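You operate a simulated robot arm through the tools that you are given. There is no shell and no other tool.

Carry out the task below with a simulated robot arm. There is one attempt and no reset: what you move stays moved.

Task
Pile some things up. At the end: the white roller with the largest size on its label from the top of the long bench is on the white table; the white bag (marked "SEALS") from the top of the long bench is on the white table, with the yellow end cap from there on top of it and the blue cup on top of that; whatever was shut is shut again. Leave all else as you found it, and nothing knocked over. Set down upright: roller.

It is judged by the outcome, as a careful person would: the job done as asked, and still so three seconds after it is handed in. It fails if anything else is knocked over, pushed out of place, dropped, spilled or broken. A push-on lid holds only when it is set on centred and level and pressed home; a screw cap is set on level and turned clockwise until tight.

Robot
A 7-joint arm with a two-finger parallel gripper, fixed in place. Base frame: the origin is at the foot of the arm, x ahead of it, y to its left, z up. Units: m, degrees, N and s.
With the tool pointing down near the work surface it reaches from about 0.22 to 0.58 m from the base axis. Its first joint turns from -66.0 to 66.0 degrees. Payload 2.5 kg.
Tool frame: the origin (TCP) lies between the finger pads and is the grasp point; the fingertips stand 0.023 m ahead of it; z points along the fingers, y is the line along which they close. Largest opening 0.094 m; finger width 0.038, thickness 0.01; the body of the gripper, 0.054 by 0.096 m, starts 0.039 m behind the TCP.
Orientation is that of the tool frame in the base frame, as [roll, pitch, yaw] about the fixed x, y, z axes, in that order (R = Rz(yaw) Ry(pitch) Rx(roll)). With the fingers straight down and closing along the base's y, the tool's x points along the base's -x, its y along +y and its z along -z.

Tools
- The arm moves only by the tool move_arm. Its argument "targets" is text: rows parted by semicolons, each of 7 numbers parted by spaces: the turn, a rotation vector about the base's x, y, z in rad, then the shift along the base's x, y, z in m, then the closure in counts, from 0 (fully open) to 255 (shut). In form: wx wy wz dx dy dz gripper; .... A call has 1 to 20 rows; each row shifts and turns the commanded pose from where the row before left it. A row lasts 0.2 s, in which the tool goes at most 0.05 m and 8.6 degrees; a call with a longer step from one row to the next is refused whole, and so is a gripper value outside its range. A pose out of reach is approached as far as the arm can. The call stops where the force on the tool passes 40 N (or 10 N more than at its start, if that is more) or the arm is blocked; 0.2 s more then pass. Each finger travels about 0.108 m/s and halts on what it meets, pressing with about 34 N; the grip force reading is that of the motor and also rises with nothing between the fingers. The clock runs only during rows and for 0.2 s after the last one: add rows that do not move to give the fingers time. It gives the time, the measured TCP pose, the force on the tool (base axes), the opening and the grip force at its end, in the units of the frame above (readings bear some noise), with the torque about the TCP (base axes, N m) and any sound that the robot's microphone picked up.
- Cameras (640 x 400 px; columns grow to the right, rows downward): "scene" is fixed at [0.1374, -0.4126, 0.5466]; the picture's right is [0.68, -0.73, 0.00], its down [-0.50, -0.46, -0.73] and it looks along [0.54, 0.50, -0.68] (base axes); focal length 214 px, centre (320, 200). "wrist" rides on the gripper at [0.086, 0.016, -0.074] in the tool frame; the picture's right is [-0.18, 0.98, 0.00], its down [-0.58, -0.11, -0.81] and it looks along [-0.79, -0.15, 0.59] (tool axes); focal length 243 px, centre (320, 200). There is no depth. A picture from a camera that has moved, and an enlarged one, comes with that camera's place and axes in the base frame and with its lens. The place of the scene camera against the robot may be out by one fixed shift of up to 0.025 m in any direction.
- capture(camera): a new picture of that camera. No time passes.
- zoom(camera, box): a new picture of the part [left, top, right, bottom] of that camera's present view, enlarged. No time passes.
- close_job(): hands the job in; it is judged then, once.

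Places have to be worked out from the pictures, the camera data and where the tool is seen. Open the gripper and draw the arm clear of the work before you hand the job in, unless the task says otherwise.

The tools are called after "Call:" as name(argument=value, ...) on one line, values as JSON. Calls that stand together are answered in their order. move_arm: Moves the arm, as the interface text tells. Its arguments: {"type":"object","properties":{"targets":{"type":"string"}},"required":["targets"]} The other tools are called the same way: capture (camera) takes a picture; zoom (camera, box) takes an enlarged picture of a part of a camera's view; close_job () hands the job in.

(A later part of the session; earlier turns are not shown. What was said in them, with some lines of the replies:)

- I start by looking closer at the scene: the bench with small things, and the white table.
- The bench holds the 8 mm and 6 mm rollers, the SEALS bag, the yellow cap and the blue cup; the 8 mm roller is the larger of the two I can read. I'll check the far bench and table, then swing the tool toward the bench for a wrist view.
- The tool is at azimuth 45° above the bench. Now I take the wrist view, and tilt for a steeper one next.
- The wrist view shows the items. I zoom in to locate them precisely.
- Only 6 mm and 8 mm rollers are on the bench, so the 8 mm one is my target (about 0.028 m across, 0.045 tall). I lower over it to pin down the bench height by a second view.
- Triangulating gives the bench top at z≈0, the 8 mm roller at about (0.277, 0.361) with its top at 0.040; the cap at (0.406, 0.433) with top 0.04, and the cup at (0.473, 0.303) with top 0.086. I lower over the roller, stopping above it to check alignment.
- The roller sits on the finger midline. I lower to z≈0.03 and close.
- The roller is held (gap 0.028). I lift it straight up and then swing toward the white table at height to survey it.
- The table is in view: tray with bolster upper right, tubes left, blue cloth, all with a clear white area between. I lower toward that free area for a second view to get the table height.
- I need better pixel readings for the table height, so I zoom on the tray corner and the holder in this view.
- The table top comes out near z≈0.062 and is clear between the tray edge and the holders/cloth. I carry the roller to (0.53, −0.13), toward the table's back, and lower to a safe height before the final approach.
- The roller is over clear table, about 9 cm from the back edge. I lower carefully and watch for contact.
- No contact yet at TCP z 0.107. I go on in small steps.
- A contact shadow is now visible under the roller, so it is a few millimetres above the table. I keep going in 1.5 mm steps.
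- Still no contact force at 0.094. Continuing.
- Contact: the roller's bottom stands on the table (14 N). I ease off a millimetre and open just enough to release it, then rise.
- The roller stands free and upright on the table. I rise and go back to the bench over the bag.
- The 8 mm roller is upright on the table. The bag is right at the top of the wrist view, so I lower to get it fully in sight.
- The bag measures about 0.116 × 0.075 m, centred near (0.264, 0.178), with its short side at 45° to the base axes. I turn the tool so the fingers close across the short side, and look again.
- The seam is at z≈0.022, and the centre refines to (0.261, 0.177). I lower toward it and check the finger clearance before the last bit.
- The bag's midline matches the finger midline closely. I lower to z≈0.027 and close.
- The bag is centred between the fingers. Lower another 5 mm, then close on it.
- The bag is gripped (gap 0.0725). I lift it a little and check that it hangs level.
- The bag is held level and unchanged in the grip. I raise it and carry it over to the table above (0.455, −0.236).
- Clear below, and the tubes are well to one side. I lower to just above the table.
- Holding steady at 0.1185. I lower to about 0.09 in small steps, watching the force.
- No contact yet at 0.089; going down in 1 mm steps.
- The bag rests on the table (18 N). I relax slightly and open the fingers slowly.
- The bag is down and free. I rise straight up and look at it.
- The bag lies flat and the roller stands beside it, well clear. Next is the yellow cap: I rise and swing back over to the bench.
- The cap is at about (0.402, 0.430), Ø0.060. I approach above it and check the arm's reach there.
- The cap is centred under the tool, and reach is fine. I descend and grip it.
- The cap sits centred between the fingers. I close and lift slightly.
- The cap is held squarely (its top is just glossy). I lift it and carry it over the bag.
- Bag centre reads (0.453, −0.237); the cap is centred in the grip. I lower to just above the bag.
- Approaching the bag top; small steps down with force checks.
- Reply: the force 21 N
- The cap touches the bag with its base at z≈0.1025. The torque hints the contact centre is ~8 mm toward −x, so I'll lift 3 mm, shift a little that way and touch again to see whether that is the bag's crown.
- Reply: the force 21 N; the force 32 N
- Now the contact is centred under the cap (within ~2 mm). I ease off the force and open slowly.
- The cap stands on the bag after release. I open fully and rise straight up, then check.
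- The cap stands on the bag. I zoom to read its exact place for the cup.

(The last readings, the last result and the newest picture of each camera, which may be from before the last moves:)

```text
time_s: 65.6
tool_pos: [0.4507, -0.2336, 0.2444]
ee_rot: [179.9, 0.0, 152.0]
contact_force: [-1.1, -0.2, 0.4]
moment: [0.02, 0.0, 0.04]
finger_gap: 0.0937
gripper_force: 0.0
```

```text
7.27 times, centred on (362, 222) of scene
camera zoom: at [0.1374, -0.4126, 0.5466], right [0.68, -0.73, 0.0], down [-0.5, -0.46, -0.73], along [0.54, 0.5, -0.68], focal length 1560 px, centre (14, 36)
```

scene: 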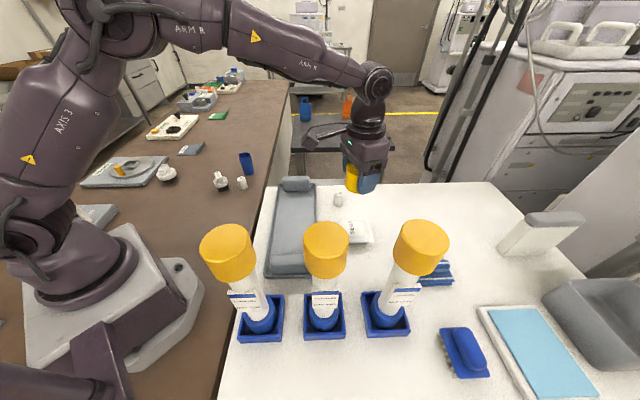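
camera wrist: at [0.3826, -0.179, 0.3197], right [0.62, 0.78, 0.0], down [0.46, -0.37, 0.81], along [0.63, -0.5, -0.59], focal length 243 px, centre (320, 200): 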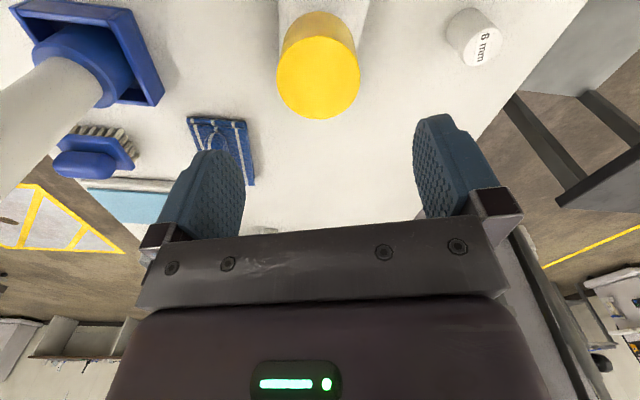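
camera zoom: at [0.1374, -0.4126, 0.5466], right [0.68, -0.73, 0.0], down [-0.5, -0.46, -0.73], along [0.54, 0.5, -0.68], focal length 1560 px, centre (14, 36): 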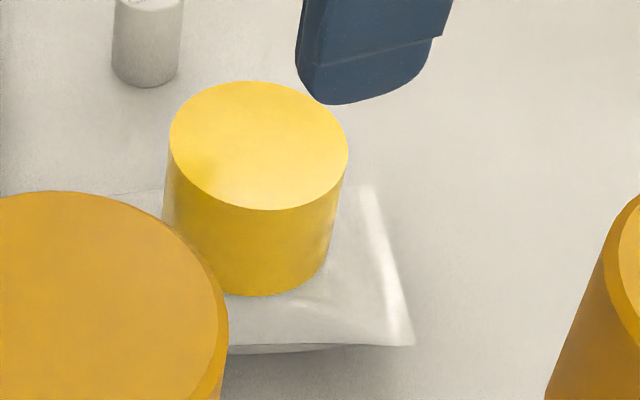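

The cap is level and centred at about (0.450, −0.235), with its top near z≈0.144. Now to the blue cup: rise and swing back to the bench.

Call:
move_arm(targets="0 0 0 0 0 0.04 0; 0 0 0 0 0 0.04 0; 0 0 0.0884 -0.0026 0.042 0 0; 0 0 0.0884 -0.0026 0.042 0 0; 0 0 0.0884 -0.0026 0.042 0 0; 0 0 0.0884 -0.0026 0.042 0 0; 0 0 0.0884 -0.0026 0.042 0 0; 0 0 0.0884 -0.0026 0.042 0 0; 0 0 0.0884 -0.0026 0.042 0 0; 0 0 0.0884 -0.0026 0.042 0 0; 0 0 0.0884 -0.0026 0.042 0 0; 0 0 0.0884 -0.0026 0.042 0 0; 0 0 0.0884 -0.0026 0.042 0 0; 0 0 0.0884 -0.0026 0.042 0 0; 0 0 0 0 0 0 0")

Call:
capture(camera="wrist")

Call:
zoom(camera="scene", box=[180, 130, 420, 280])

```text
time_s: 68.8
tool_pos: [0.4176, 0.271, 0.3255]
ee_rot: [-180.0, 0.0, -147.2]
contact_force: [-1.0, -0.4, 1.1]
moment: [0.01, 0.01, -0.01]
finger_gap: 0.0941
gripper_force: 0.1
```

```text
taken
camera wrist: at [0.3374, 0.2389, 0.4006], right [-0.38, 0.93, 0.0], down [0.55, 0.22, 0.81], along [0.75, 0.3, -0.59], focal length 243 px, centre (320, 200)
```

wrist: 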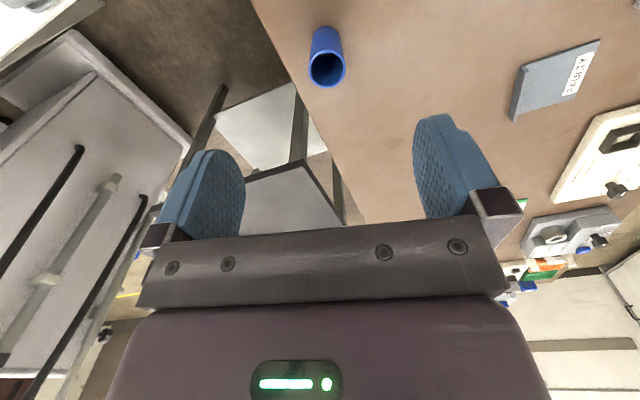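

```text
2.67 times, centred on (300, 205) of scene
camera zoom: at [0.1374, -0.4125, 0.5466], right [0.68, -0.73, 0.0], down [-0.5, -0.46, -0.73], along [0.54, 0.5, -0.68], focal length 572 px, centre (373, 187)
```

zoom: 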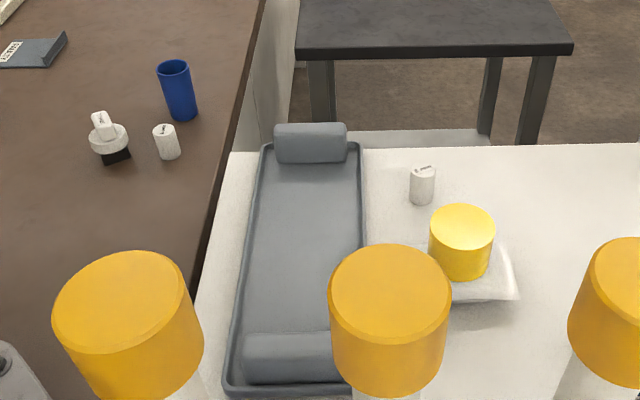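

Stack and roller are stable. I descend toward the cup.

Call:
move_arm(targets="0 0 0 0.0135 0.0081 -0.039 0; 0 0 0 0.0135 0.0081 -0.039 0; 0 0 0 0.0135 0.0081 -0.039 0; 0 0 0 0.0135 0.0081 -0.039 0; 0 0 0 0 0 0 0")

Call:
capture(camera="wrist")

Call:
zoom(camera="wrist", box=[240, 0, 400, 140])

```text
time_s: 70.0
tool_pos: [0.4728, 0.3041, 0.1688]
ee_rot: [-180.0, 0.0, -147.1]
contact_force: [0.1, 0.9, 0.3]
moment: [0.01, 0.03, -0.02]
finger_gap: 0.0939
gripper_force: 0.1
```

```text
taken
camera wrist: at [0.3911, 0.2706, 0.2438], right [-0.38, 0.93, 0.0], down [0.55, 0.22, 0.81], along [0.75, 0.3, -0.59], focal length 243 px, centre (320, 200)
```

wrist: 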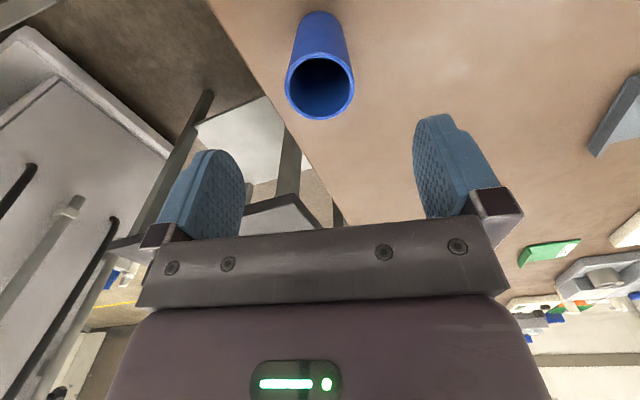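

```text
2.86 times, centred on (320, 70) of wrist
camera zoom: at [0.3911, 0.2706, 0.2438], right [-0.38, 0.93, 0.0], down [0.55, 0.22, 0.81], along [0.75, 0.3, -0.59], focal length 693 px, centre (320, 571)
```

zoom: 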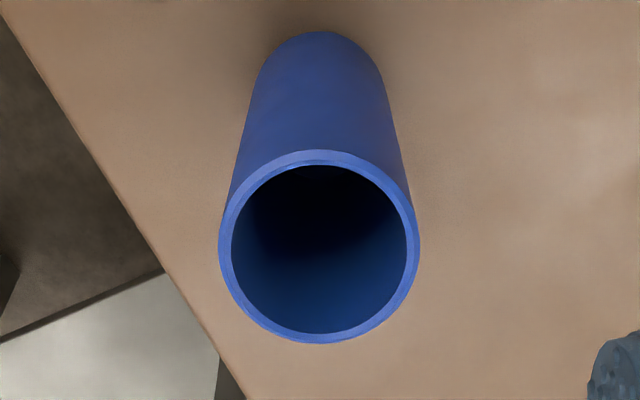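

The cup is at (0.472, 0.303), top ≈0.084, and the tool is centred on it. I descend to z≈0.056 and grip.

Call:
move_arm(targets="0 0 0 -0.0005 -0.0003 -0.035 0; 0 0 0 0 0 -0.035 0; 0 0 0 0 0 -0.03 0; 0 0 0 0 0 -0.0125 0; 0 0 0 0 0 0 0")

Call:
capture(camera="wrist")

Call:
zoom(camera="scene", box=[190, 110, 310, 200])

```text
time_s: 71.2
tool_pos: [0.4717, 0.3024, 0.0548]
ee_rot: [180.0, 0.1, -147.3]
contact_force: [0.0, 0.3, -0.6]
moment: [-0.01, 0.0, 0.01]
finger_gap: 0.0941
gripper_force: 0.0
```

```text
taken
camera wrist: at [0.3907, 0.269, 0.1295], right [-0.38, 0.93, 0.0], down [0.55, 0.22, 0.81], along [0.75, 0.3, -0.59], focal length 243 px, centre (320, 200)
```

wrist: 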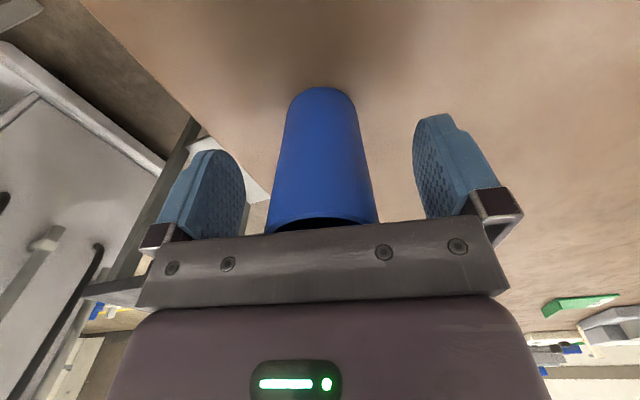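

```text
4.44 times, centred on (250, 155) of scene
camera zoom: at [0.1374, -0.4126, 0.5466], right [0.68, -0.73, 0.0], down [-0.5, -0.46, -0.73], along [0.54, 0.5, -0.68], focal length 953 px, centre (631, 400)
```

zoom: 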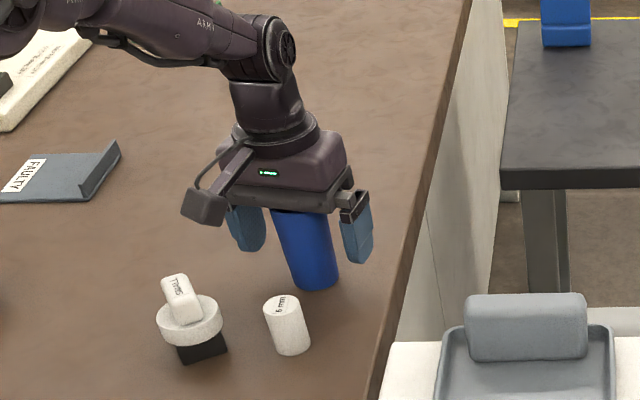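

The cup is between the fingers with room above. I close and lift a little.

Call:
move_arm(targets="0 0 0 0 0 0 100; 0 0 0 0 0 0 180; 0 0 0 0 0 0 255; 0 0 0 0 0 0 255; 0 0 0 0 0 0 255")

Call:
move_arm(targets="0 0 0 0 0 0.01 255; 0 0 0 0 0 0.02 255; 0 0 0 0 0 0.03 255; 0 0 0 0 0 0 255")

Call:
capture(camera="wrist")

Call:
zoom(camera="scene", box=[190, 100, 310, 190])

```text
time_s: 72.4
tool_pos: [0.4717, 0.302, 0.054]
ee_rot: [-180.0, 0.0, -147.3]
contact_force: [-0.8, 0.3, 0.0]
moment: [-0.02, -0.01, -0.02]
finger_gap: 0.0435
gripper_force: 33.9
```

```text
time_s: 73.4
tool_pos: [0.4715, 0.3022, 0.1143]
ee_rot: [-180.0, 0.0, -147.3]
contact_force: [-0.1, -0.2, -0.5]
moment: [-0.01, 0.02, -0.01]
finger_gap: 0.0437
gripper_force: 33.9
```

```text
taken
camera wrist: at [0.3902, 0.2684, 0.19], right [-0.38, 0.93, 0.0], down [0.55, 0.22, 0.81], along [0.75, 0.3, -0.59], focal length 243 px, centre (320, 200)
```

wrist: 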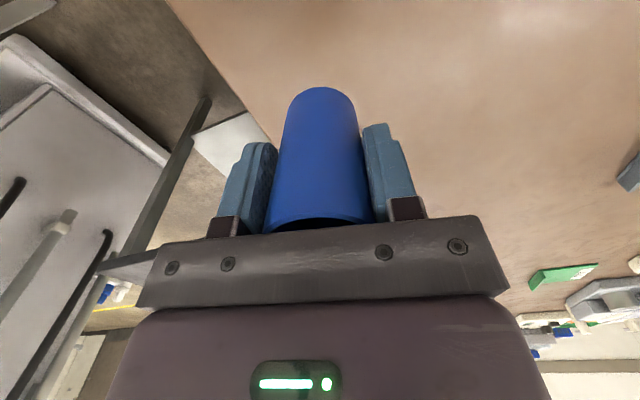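

```text
4.44 times, centred on (250, 145) of scene
camera zoom: at [0.1374, -0.4126, 0.5466], right [0.68, -0.73, 0.0], down [-0.5, -0.46, -0.73], along [0.54, 0.5, -0.68], focal length 953 px, centre (631, 444)
```

zoom: 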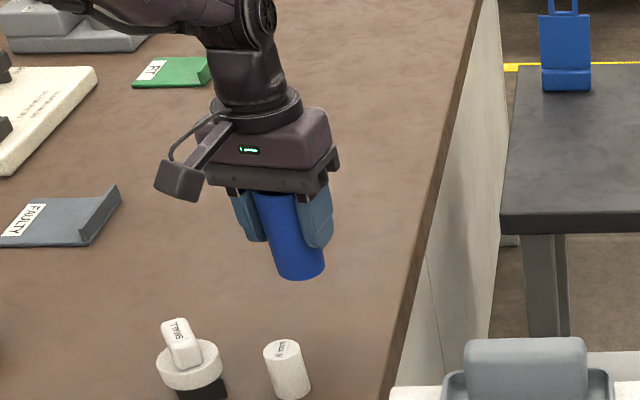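

The cup is held upright. I lift it high and carry it over the stack.

Call:
move_arm(targets="0 0 0 -0.008 -0.005 0.045 255; 0 0 0 -0.008 -0.005 0.045 255; 0 0 0 -0.008 -0.005 0.045 255; 0 0 0 -0.008 -0.005 0.045 255; 0 0 0 -0.008 -0.005 0.045 255; 0 0 -0.0883 0.00154 -0.0427 0 255; 0 0 -0.0883 0.00154 -0.0427 0 255; 0 0 -0.0883 0.00154 -0.0427 0 255; 0 0 -0.0883 0.00154 -0.0427 0 255; 0 0 -0.0883 0.00154 -0.0427 0 255; 0 0 -0.0883 0.00154 -0.0427 0 255; 0 0 -0.0883 0.00154 -0.0427 0 255; 0 0 -0.0883 0.00154 -0.0427 0 255; 0 0 -0.0883 0.00154 -0.0427 0 255; 0 0 -0.0883 0.00154 -0.0427 0 255; 0 0 -0.0883 0.00154 -0.0427 0 255; 0 0 -0.0883 0.00154 -0.0427 0 255; 0 0 0 0 0 0 255")

Call:
capture(camera="wrist")

Call:
capture(camera="scene")

```text
time_s: 77.2
tool_pos: [0.4534, -0.2371, 0.3403]
ee_rot: [-179.9, 0.0, 152.1]
contact_force: [1.1, 1.0, 0.4]
moment: [-0.02, 0.01, 0.01]
finger_gap: 0.0434
gripper_force: 33.9
```

```text
taken
camera wrist: at [0.384, -0.1821, 0.4156], right [0.62, 0.78, 0.0], down [0.46, -0.37, 0.81], along [0.63, -0.5, -0.59], focal length 243 px, centre (320, 200)
```

wrist: 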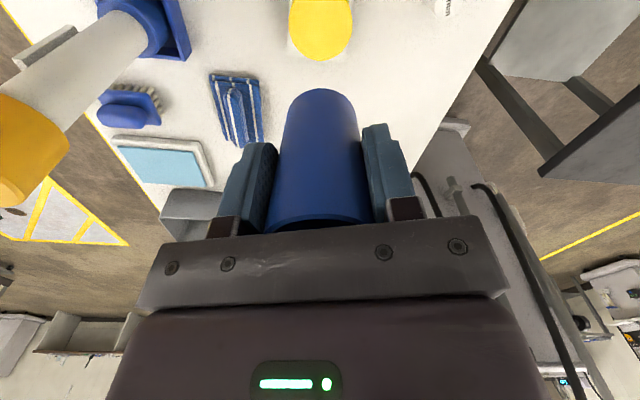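

```text
taken
```

scene: 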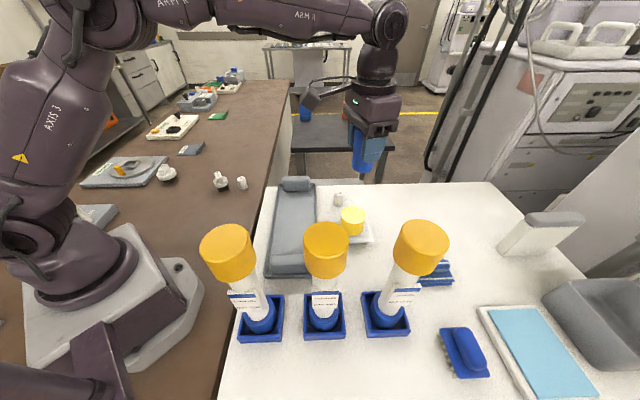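

Over the stack. I lower partway and check alignment of the cup against the cap.

Call:
move_arm(targets="0 0 0 -0.001 0.0007 -0.04 255; 0 0 0 -0.001 0.0007 -0.04 255; 0 0 0 0 0 -0.025 255; 0 0 0 0 0 0 255")

Call:
capture(camera="wrist")

Call:
zoom(camera="wrist", box=[240, 0, 400, 140])

Call:
zoom(camera="scene", box=[310, 150, 406, 250])

```text
time_s: 78.2
tool_pos: [0.4473, -0.2356, 0.2352]
ee_rot: [180.0, 0.0, 152.0]
contact_force: [-0.3, -0.5, -0.5]
moment: [-0.03, 0.04, -0.01]
finger_gap: 0.0431
gripper_force: 34.1
```

```text
taken
camera wrist: at [0.3789, -0.1805, 0.3107], right [0.62, 0.78, 0.0], down [0.46, -0.37, 0.81], along [0.63, -0.5, -0.59], focal length 243 px, centre (320, 200)
```

wrist: 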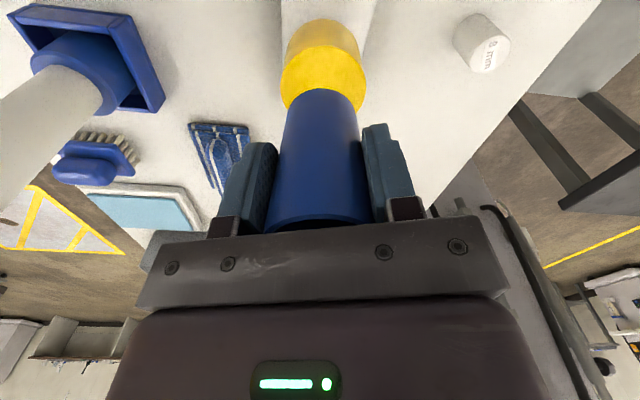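

```text
2.86 times, centred on (320, 70) of wrist
camera zoom: at [0.3789, -0.1805, 0.3107], right [0.62, 0.78, 0.0], down [0.46, -0.37, 0.81], along [0.63, -0.5, -0.59], focal length 693 px, centre (320, 571)
```

zoom: 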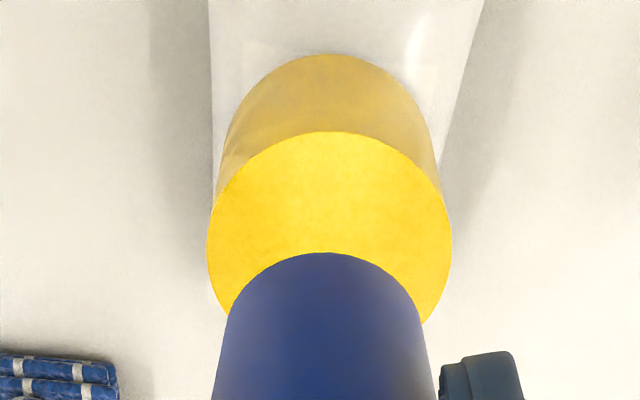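

```text
4.00 times, centred on (358, 200) of scene
camera zoom: at [0.1374, -0.4126, 0.5466], right [0.68, -0.73, 0.0], down [-0.5, -0.46, -0.73], along [0.54, 0.5, -0.68], focal length 858 px, centre (168, 200)
```

zoom: 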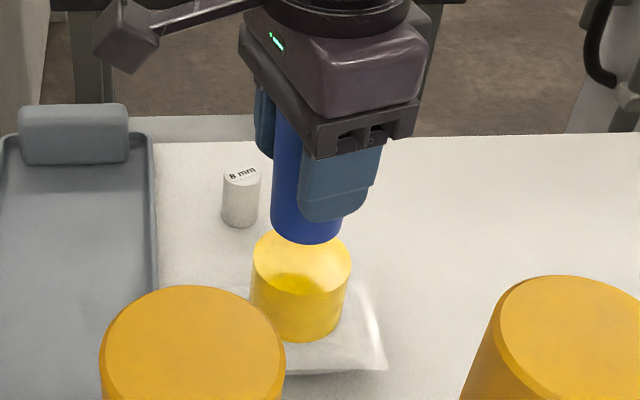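

The cup is aligned with the cap to within a couple of mm. I lower in small steps to find contact, expected near TCP z≈0.20.

Call:
move_arm(targets="0 0 0 0.0015 0 -0.015 255; 0 0 0 0 0 -0.008 255; 0 0 0 0 0 0 255")

Call:
zoom(camera="scene", box=[325, 180, 389, 250])

Call:
zoom(camera="wrist", box=[240, 0, 400, 140])

```text
time_s: 79.0
tool_pos: [0.449, -0.2347, 0.2127]
ee_rot: [179.9, 0.0, 152.0]
contact_force: [-0.8, -0.7, -0.8]
moment: [0.0, -0.01, 0.02]
finger_gap: 0.0429
gripper_force: 34.1
```

```text
5.71 times, centred on (357, 215) of scene
camera zoom: at [0.1374, -0.4126, 0.5466], right [0.68, -0.73, 0.0], down [-0.5, -0.46, -0.73], along [0.54, 0.5, -0.68], focal length 1226 px, centre (109, 114)
```

zoom: 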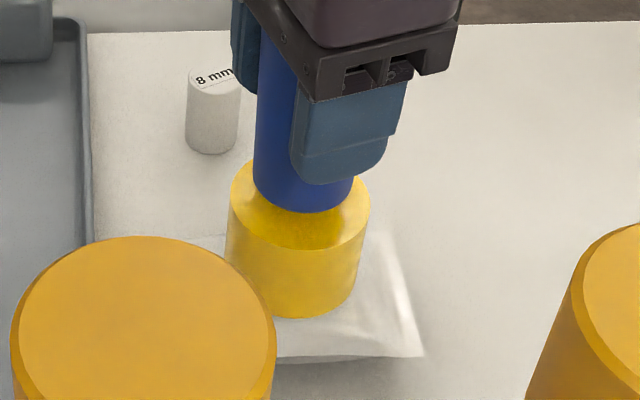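

```text
2.86 times, centred on (320, 70) of wrist
camera zoom: at [0.3812, -0.1801, 0.2882], right [0.62, 0.78, 0.0], down [0.46, -0.37, 0.81], along [0.63, -0.5, -0.59], focal length 693 px, centre (320, 571)
```

zoom: 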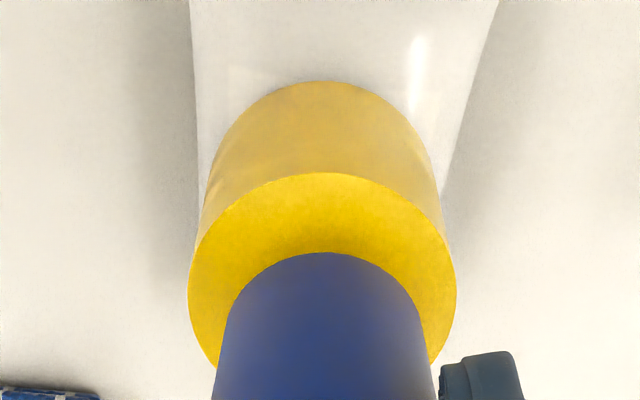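

Well centred in both views. Continuing down in 1.5 mm steps.

Call:
move_arm(targets="0 0 0 0 0 -0.0025 255; 0 0 0 0 0 -0.0025 255; 0 0 0 0 0 -0.002 255; 0 0 0 0 0 0 255")

Call:
zoom(camera="scene", box=[325, 180, 389, 250])

```text
time_s: 80.0
tool_pos: [0.4501, -0.2346, 0.2054]
ee_rot: [-179.9, 0.0, 152.0]
contact_force: [-0.1, 0.0, -0.5]
moment: [-0.01, 0.01, -0.03]
finger_gap: 0.0432
gripper_force: 34.3
```

```text
5.71 times, centred on (357, 215) of scene
camera zoom: at [0.1374, -0.4126, 0.5466], right [0.68, -0.73, 0.0], down [-0.5, -0.46, -0.73], along [0.54, 0.5, -0.68], focal length 1226 px, centre (109, 114)
```

zoom: 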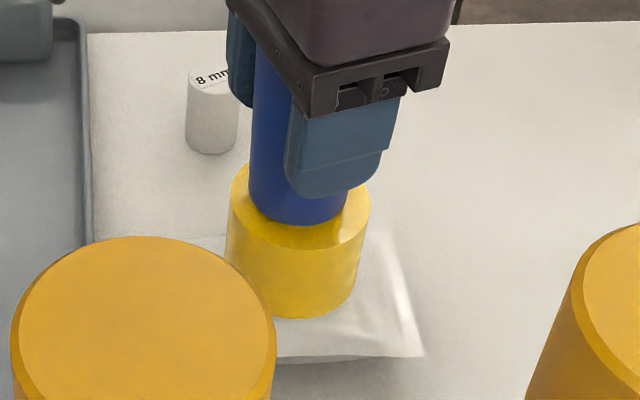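

Call:
move_arm(targets="0 0 0 0 0 -0.0015 255; 0 0 0 0 0 -0.0015 255; 0 0 0 0 0 0 255")

Call:
move_arm(targets="0 0 0 0 0 -0.001 255; 0 0 0 0 0 -0.001 255; 0 0 0 0 0 0 255")

```text
time_s: 80.8
tool_pos: [0.4493, -0.2338, 0.2029]
ee_rot: [-179.9, 0.0, 152.0]
contact_force: [-0.1, -0.5, 0.2]
moment: [-0.02, 0.02, -0.04]
finger_gap: 0.0428
gripper_force: 34.2
```

```text
time_s: 81.6
tool_pos: [0.4484, -0.2334, 0.2006]
ee_rot: [179.9, 0.2, 152.0]
contact_force: [-2.7, 2.5, 17.5]
moment: [0.1, 0.2, -0.02]
finger_gap: 0.0428
gripper_force: 33.7
```

The cup stands on the cap (17 N, centred). I ease off and open slowly.

Call:
move_arm(targets="0 0 0 0 0 0.0012 255; 0 0 0 0 0 0 255; 0 0 0 0 0 0 230; 0 0 0 0 0 0 140; 0 0 0 0 0 0 120; 0 0 0 0 0 0 105; 0 0 0 0 0 0 105")

Call:
capture(camera="wrist")

Call:
zoom(camera="scene", box=[320, 160, 400, 250])

```text
time_s: 83.2
tool_pos: [0.449, -0.233, 0.2022]
ee_rot: [-179.9, 0.0, 152.0]
contact_force: [0.6, -1.0, -0.1]
moment: [-0.03, -0.03, 0.01]
finger_gap: 0.0553
gripper_force: 0.0
```

```text
taken
camera wrist: at [0.3801, -0.1786, 0.2768], right [0.62, 0.78, 0.0], down [0.46, -0.37, 0.81], along [0.63, -0.5, -0.59], focal length 243 px, centre (320, 200)
```

wrist: 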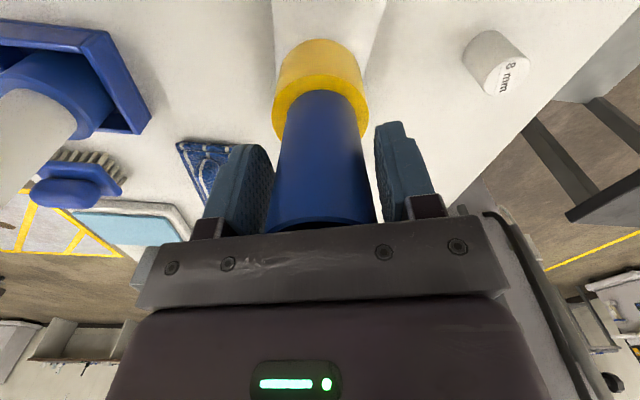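

```text
4.44 times, centred on (360, 205) of scene
camera zoom: at [0.1374, -0.4126, 0.5466], right [0.68, -0.73, 0.0], down [-0.5, -0.46, -0.73], along [0.54, 0.5, -0.68], focal length 953 px, centre (142, 178)
```

zoom: 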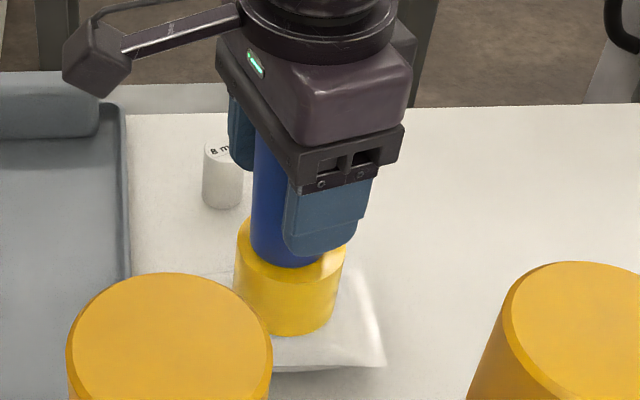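

The cup stands after release. I open fully, let it settle, then rise straight up slowly.

Call:
move_arm(targets="0 0 0 0 0 0 70; 0 0 0 0 0 0 30; 0 0 0 0 0 0 0; 0 0 0 0 0 0 0; 0 0 0 0 0 0.01 0; 0 0 0 0 0 0.02 0; 0 0 0 0 0 0.03 0; 0 0 0 0 0 0.04 0; 0 0 0 0 0 0.04 0; 0 0 0 0 0 0 0")

Call:
capture(camera="wrist")

Call:
zoom(camera="scene", box=[310, 150, 406, 250])

```text
time_s: 85.4
tool_pos: [0.4498, -0.2343, 0.3424]
ee_rot: [180.0, 0.1, 152.0]
contact_force: [0.0, 0.3, -0.2]
moment: [-0.02, 0.0, -0.05]
finger_gap: 0.0943
gripper_force: 0.1
```

```text
taken
camera wrist: at [0.3812, -0.1788, 0.4186], right [0.62, 0.78, 0.0], down [0.46, -0.37, 0.81], along [0.63, -0.5, -0.59], focal length 243 px, centre (320, 200)
```

wrist: 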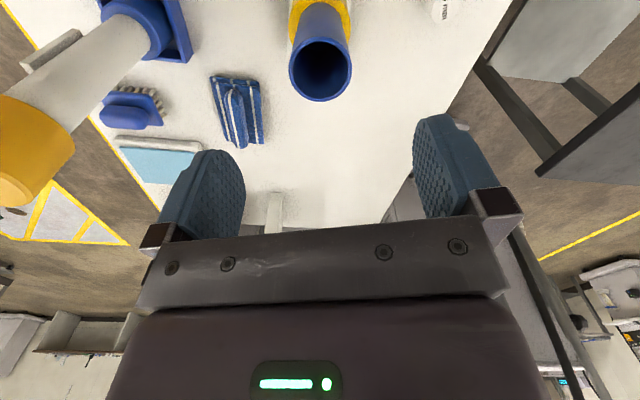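

```text
4.00 times, centred on (358, 200) of scene
camera zoom: at [0.1374, -0.4126, 0.5466], right [0.68, -0.73, 0.0], down [-0.5, -0.46, -0.73], along [0.54, 0.5, -0.68], focal length 858 px, centre (168, 200)
```

zoom: 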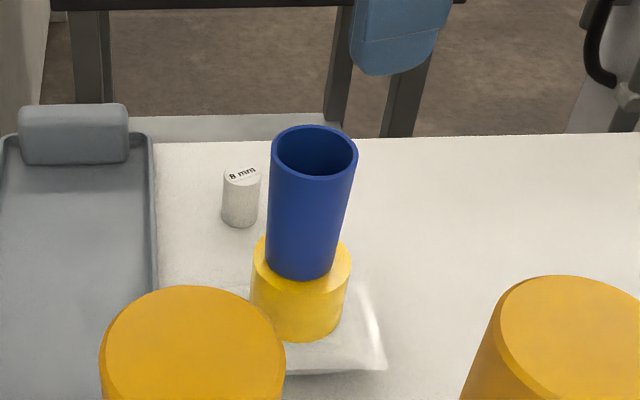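

The stack is complete: bag, cap, cup, with the roller upright next to it. I swing the arm clear at height, away from the stack, and do a final check.

Call:
move_arm(targets="0 0 0.04 -0.006 0.03 0.01 0; 0 0 0.04 -0.006 0.036 0 0; 0 0 0.04 -0.006 0.036 0 0; 0 0 0.04 -0.006 0.036 0 0; 0 0 0.04 -0.006 0.036 0 0; 0 0 0.04 -0.006 0.036 0 0; 0 0 0.04 -0.006 0.036 0 0; 0 0 0.04 -0.006 0.036 0 0; 0 0 0.04 -0.006 0.036 0 0; 0 0 0.04 -0.006 0.036 0 0; 0 0 0 0 0 0 0; 0 0 0 0 0 0 0")

Call:
capture(camera="scene")

Call:
zoom(camera="scene", box=[310, 150, 406, 250])

Call:
zoom(camera="scene", box=[60, 80, 280, 220])

Call:
zoom(camera="scene", box=[190, 60, 254, 105])

```text
time_s: 88.0
tool_pos: [0.39, 0.1203, 0.3533]
ee_rot: [-179.9, 0.1, 175.0]
contact_force: [-0.7, -0.5, 0.7]
moment: [0.02, 0.0, 0.02]
finger_gap: 0.0939
gripper_force: 0.0
```

```text
taken
```

scene: 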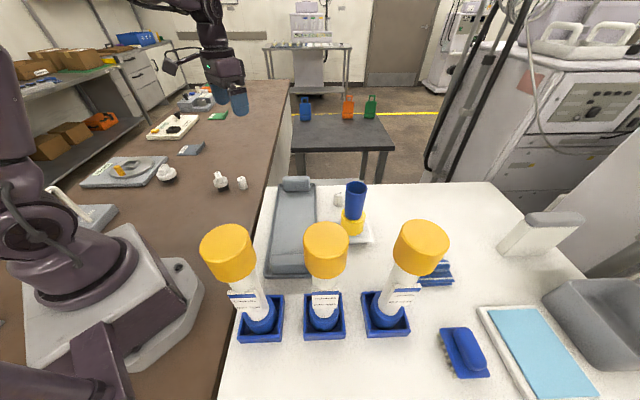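

```text
4.00 times, centred on (358, 200) of scene
camera zoom: at [0.1374, -0.4125, 0.5466], right [0.68, -0.73, 0.0], down [-0.5, -0.46, -0.73], along [0.54, 0.5, -0.68], focal length 858 px, centre (168, 200)
```

zoom: 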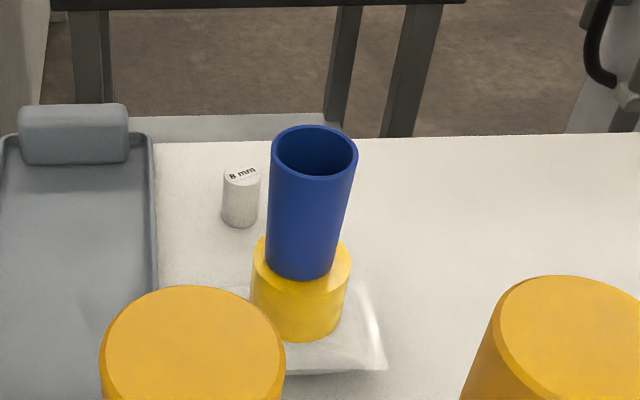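

```text
2.86 times, centred on (170, 150) of scene
camera zoom: at [0.1374, -0.4125, 0.5466], right [0.68, -0.73, 0.0], down [-0.5, -0.46, -0.73], along [0.54, 0.5, -0.68], focal length 613 px, centre (749, 343)
```

zoom: 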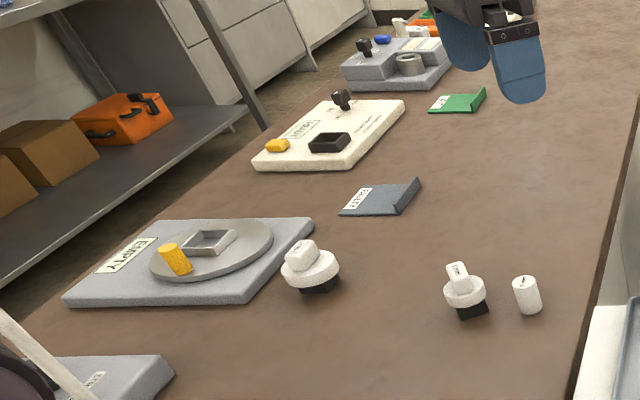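

```text
8.89 times, centred on (222, 82) of scene
camera zoom: at [0.1374, -0.4125, 0.5466], right [0.68, -0.73, 0.0], down [-0.5, -0.46, -0.73], along [0.54, 0.5, -0.68], focal length 1906 px, centre (1191, 1244)
```

zoom: 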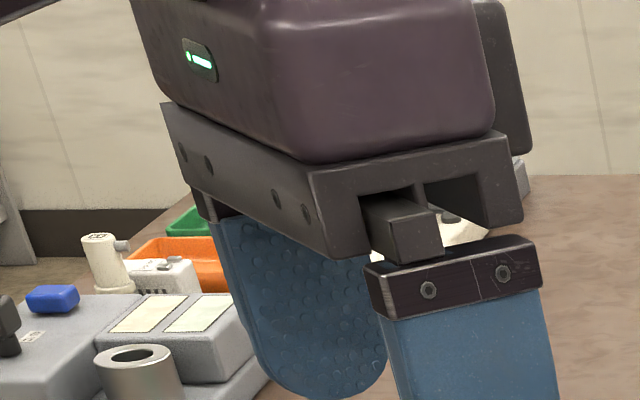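

The bag, cap and cup are piled upright on the white table and the 8 mm roller stands next to them. The 6 mm roller, the knobs and everything else are where they were, nothing was opened, and the arm is clear with the gripper open. I hand the job in.

Call:
close_job()

```text
The job is handed in.
```

The pile is on the white table and the job is handed in; I don't have the judge's result.

- **Roller:** the 8 mm roller, the larger of the two on the bench, stands upright on the white table. The 6 mm roller stayed on the bench.
- **Pile:** the SEALS bag lies flat on the white table, the yellow end cap sits level on it, and the blue cup stands on the cap. The final pictures showed it steady about four seconds after I let go of the cup.
- **Everything else:** nothing was opened, so there was nothing to shut again. The last pictures show the other things where they were and nothing knocked over. The arm is drawn clear with the gripper open.
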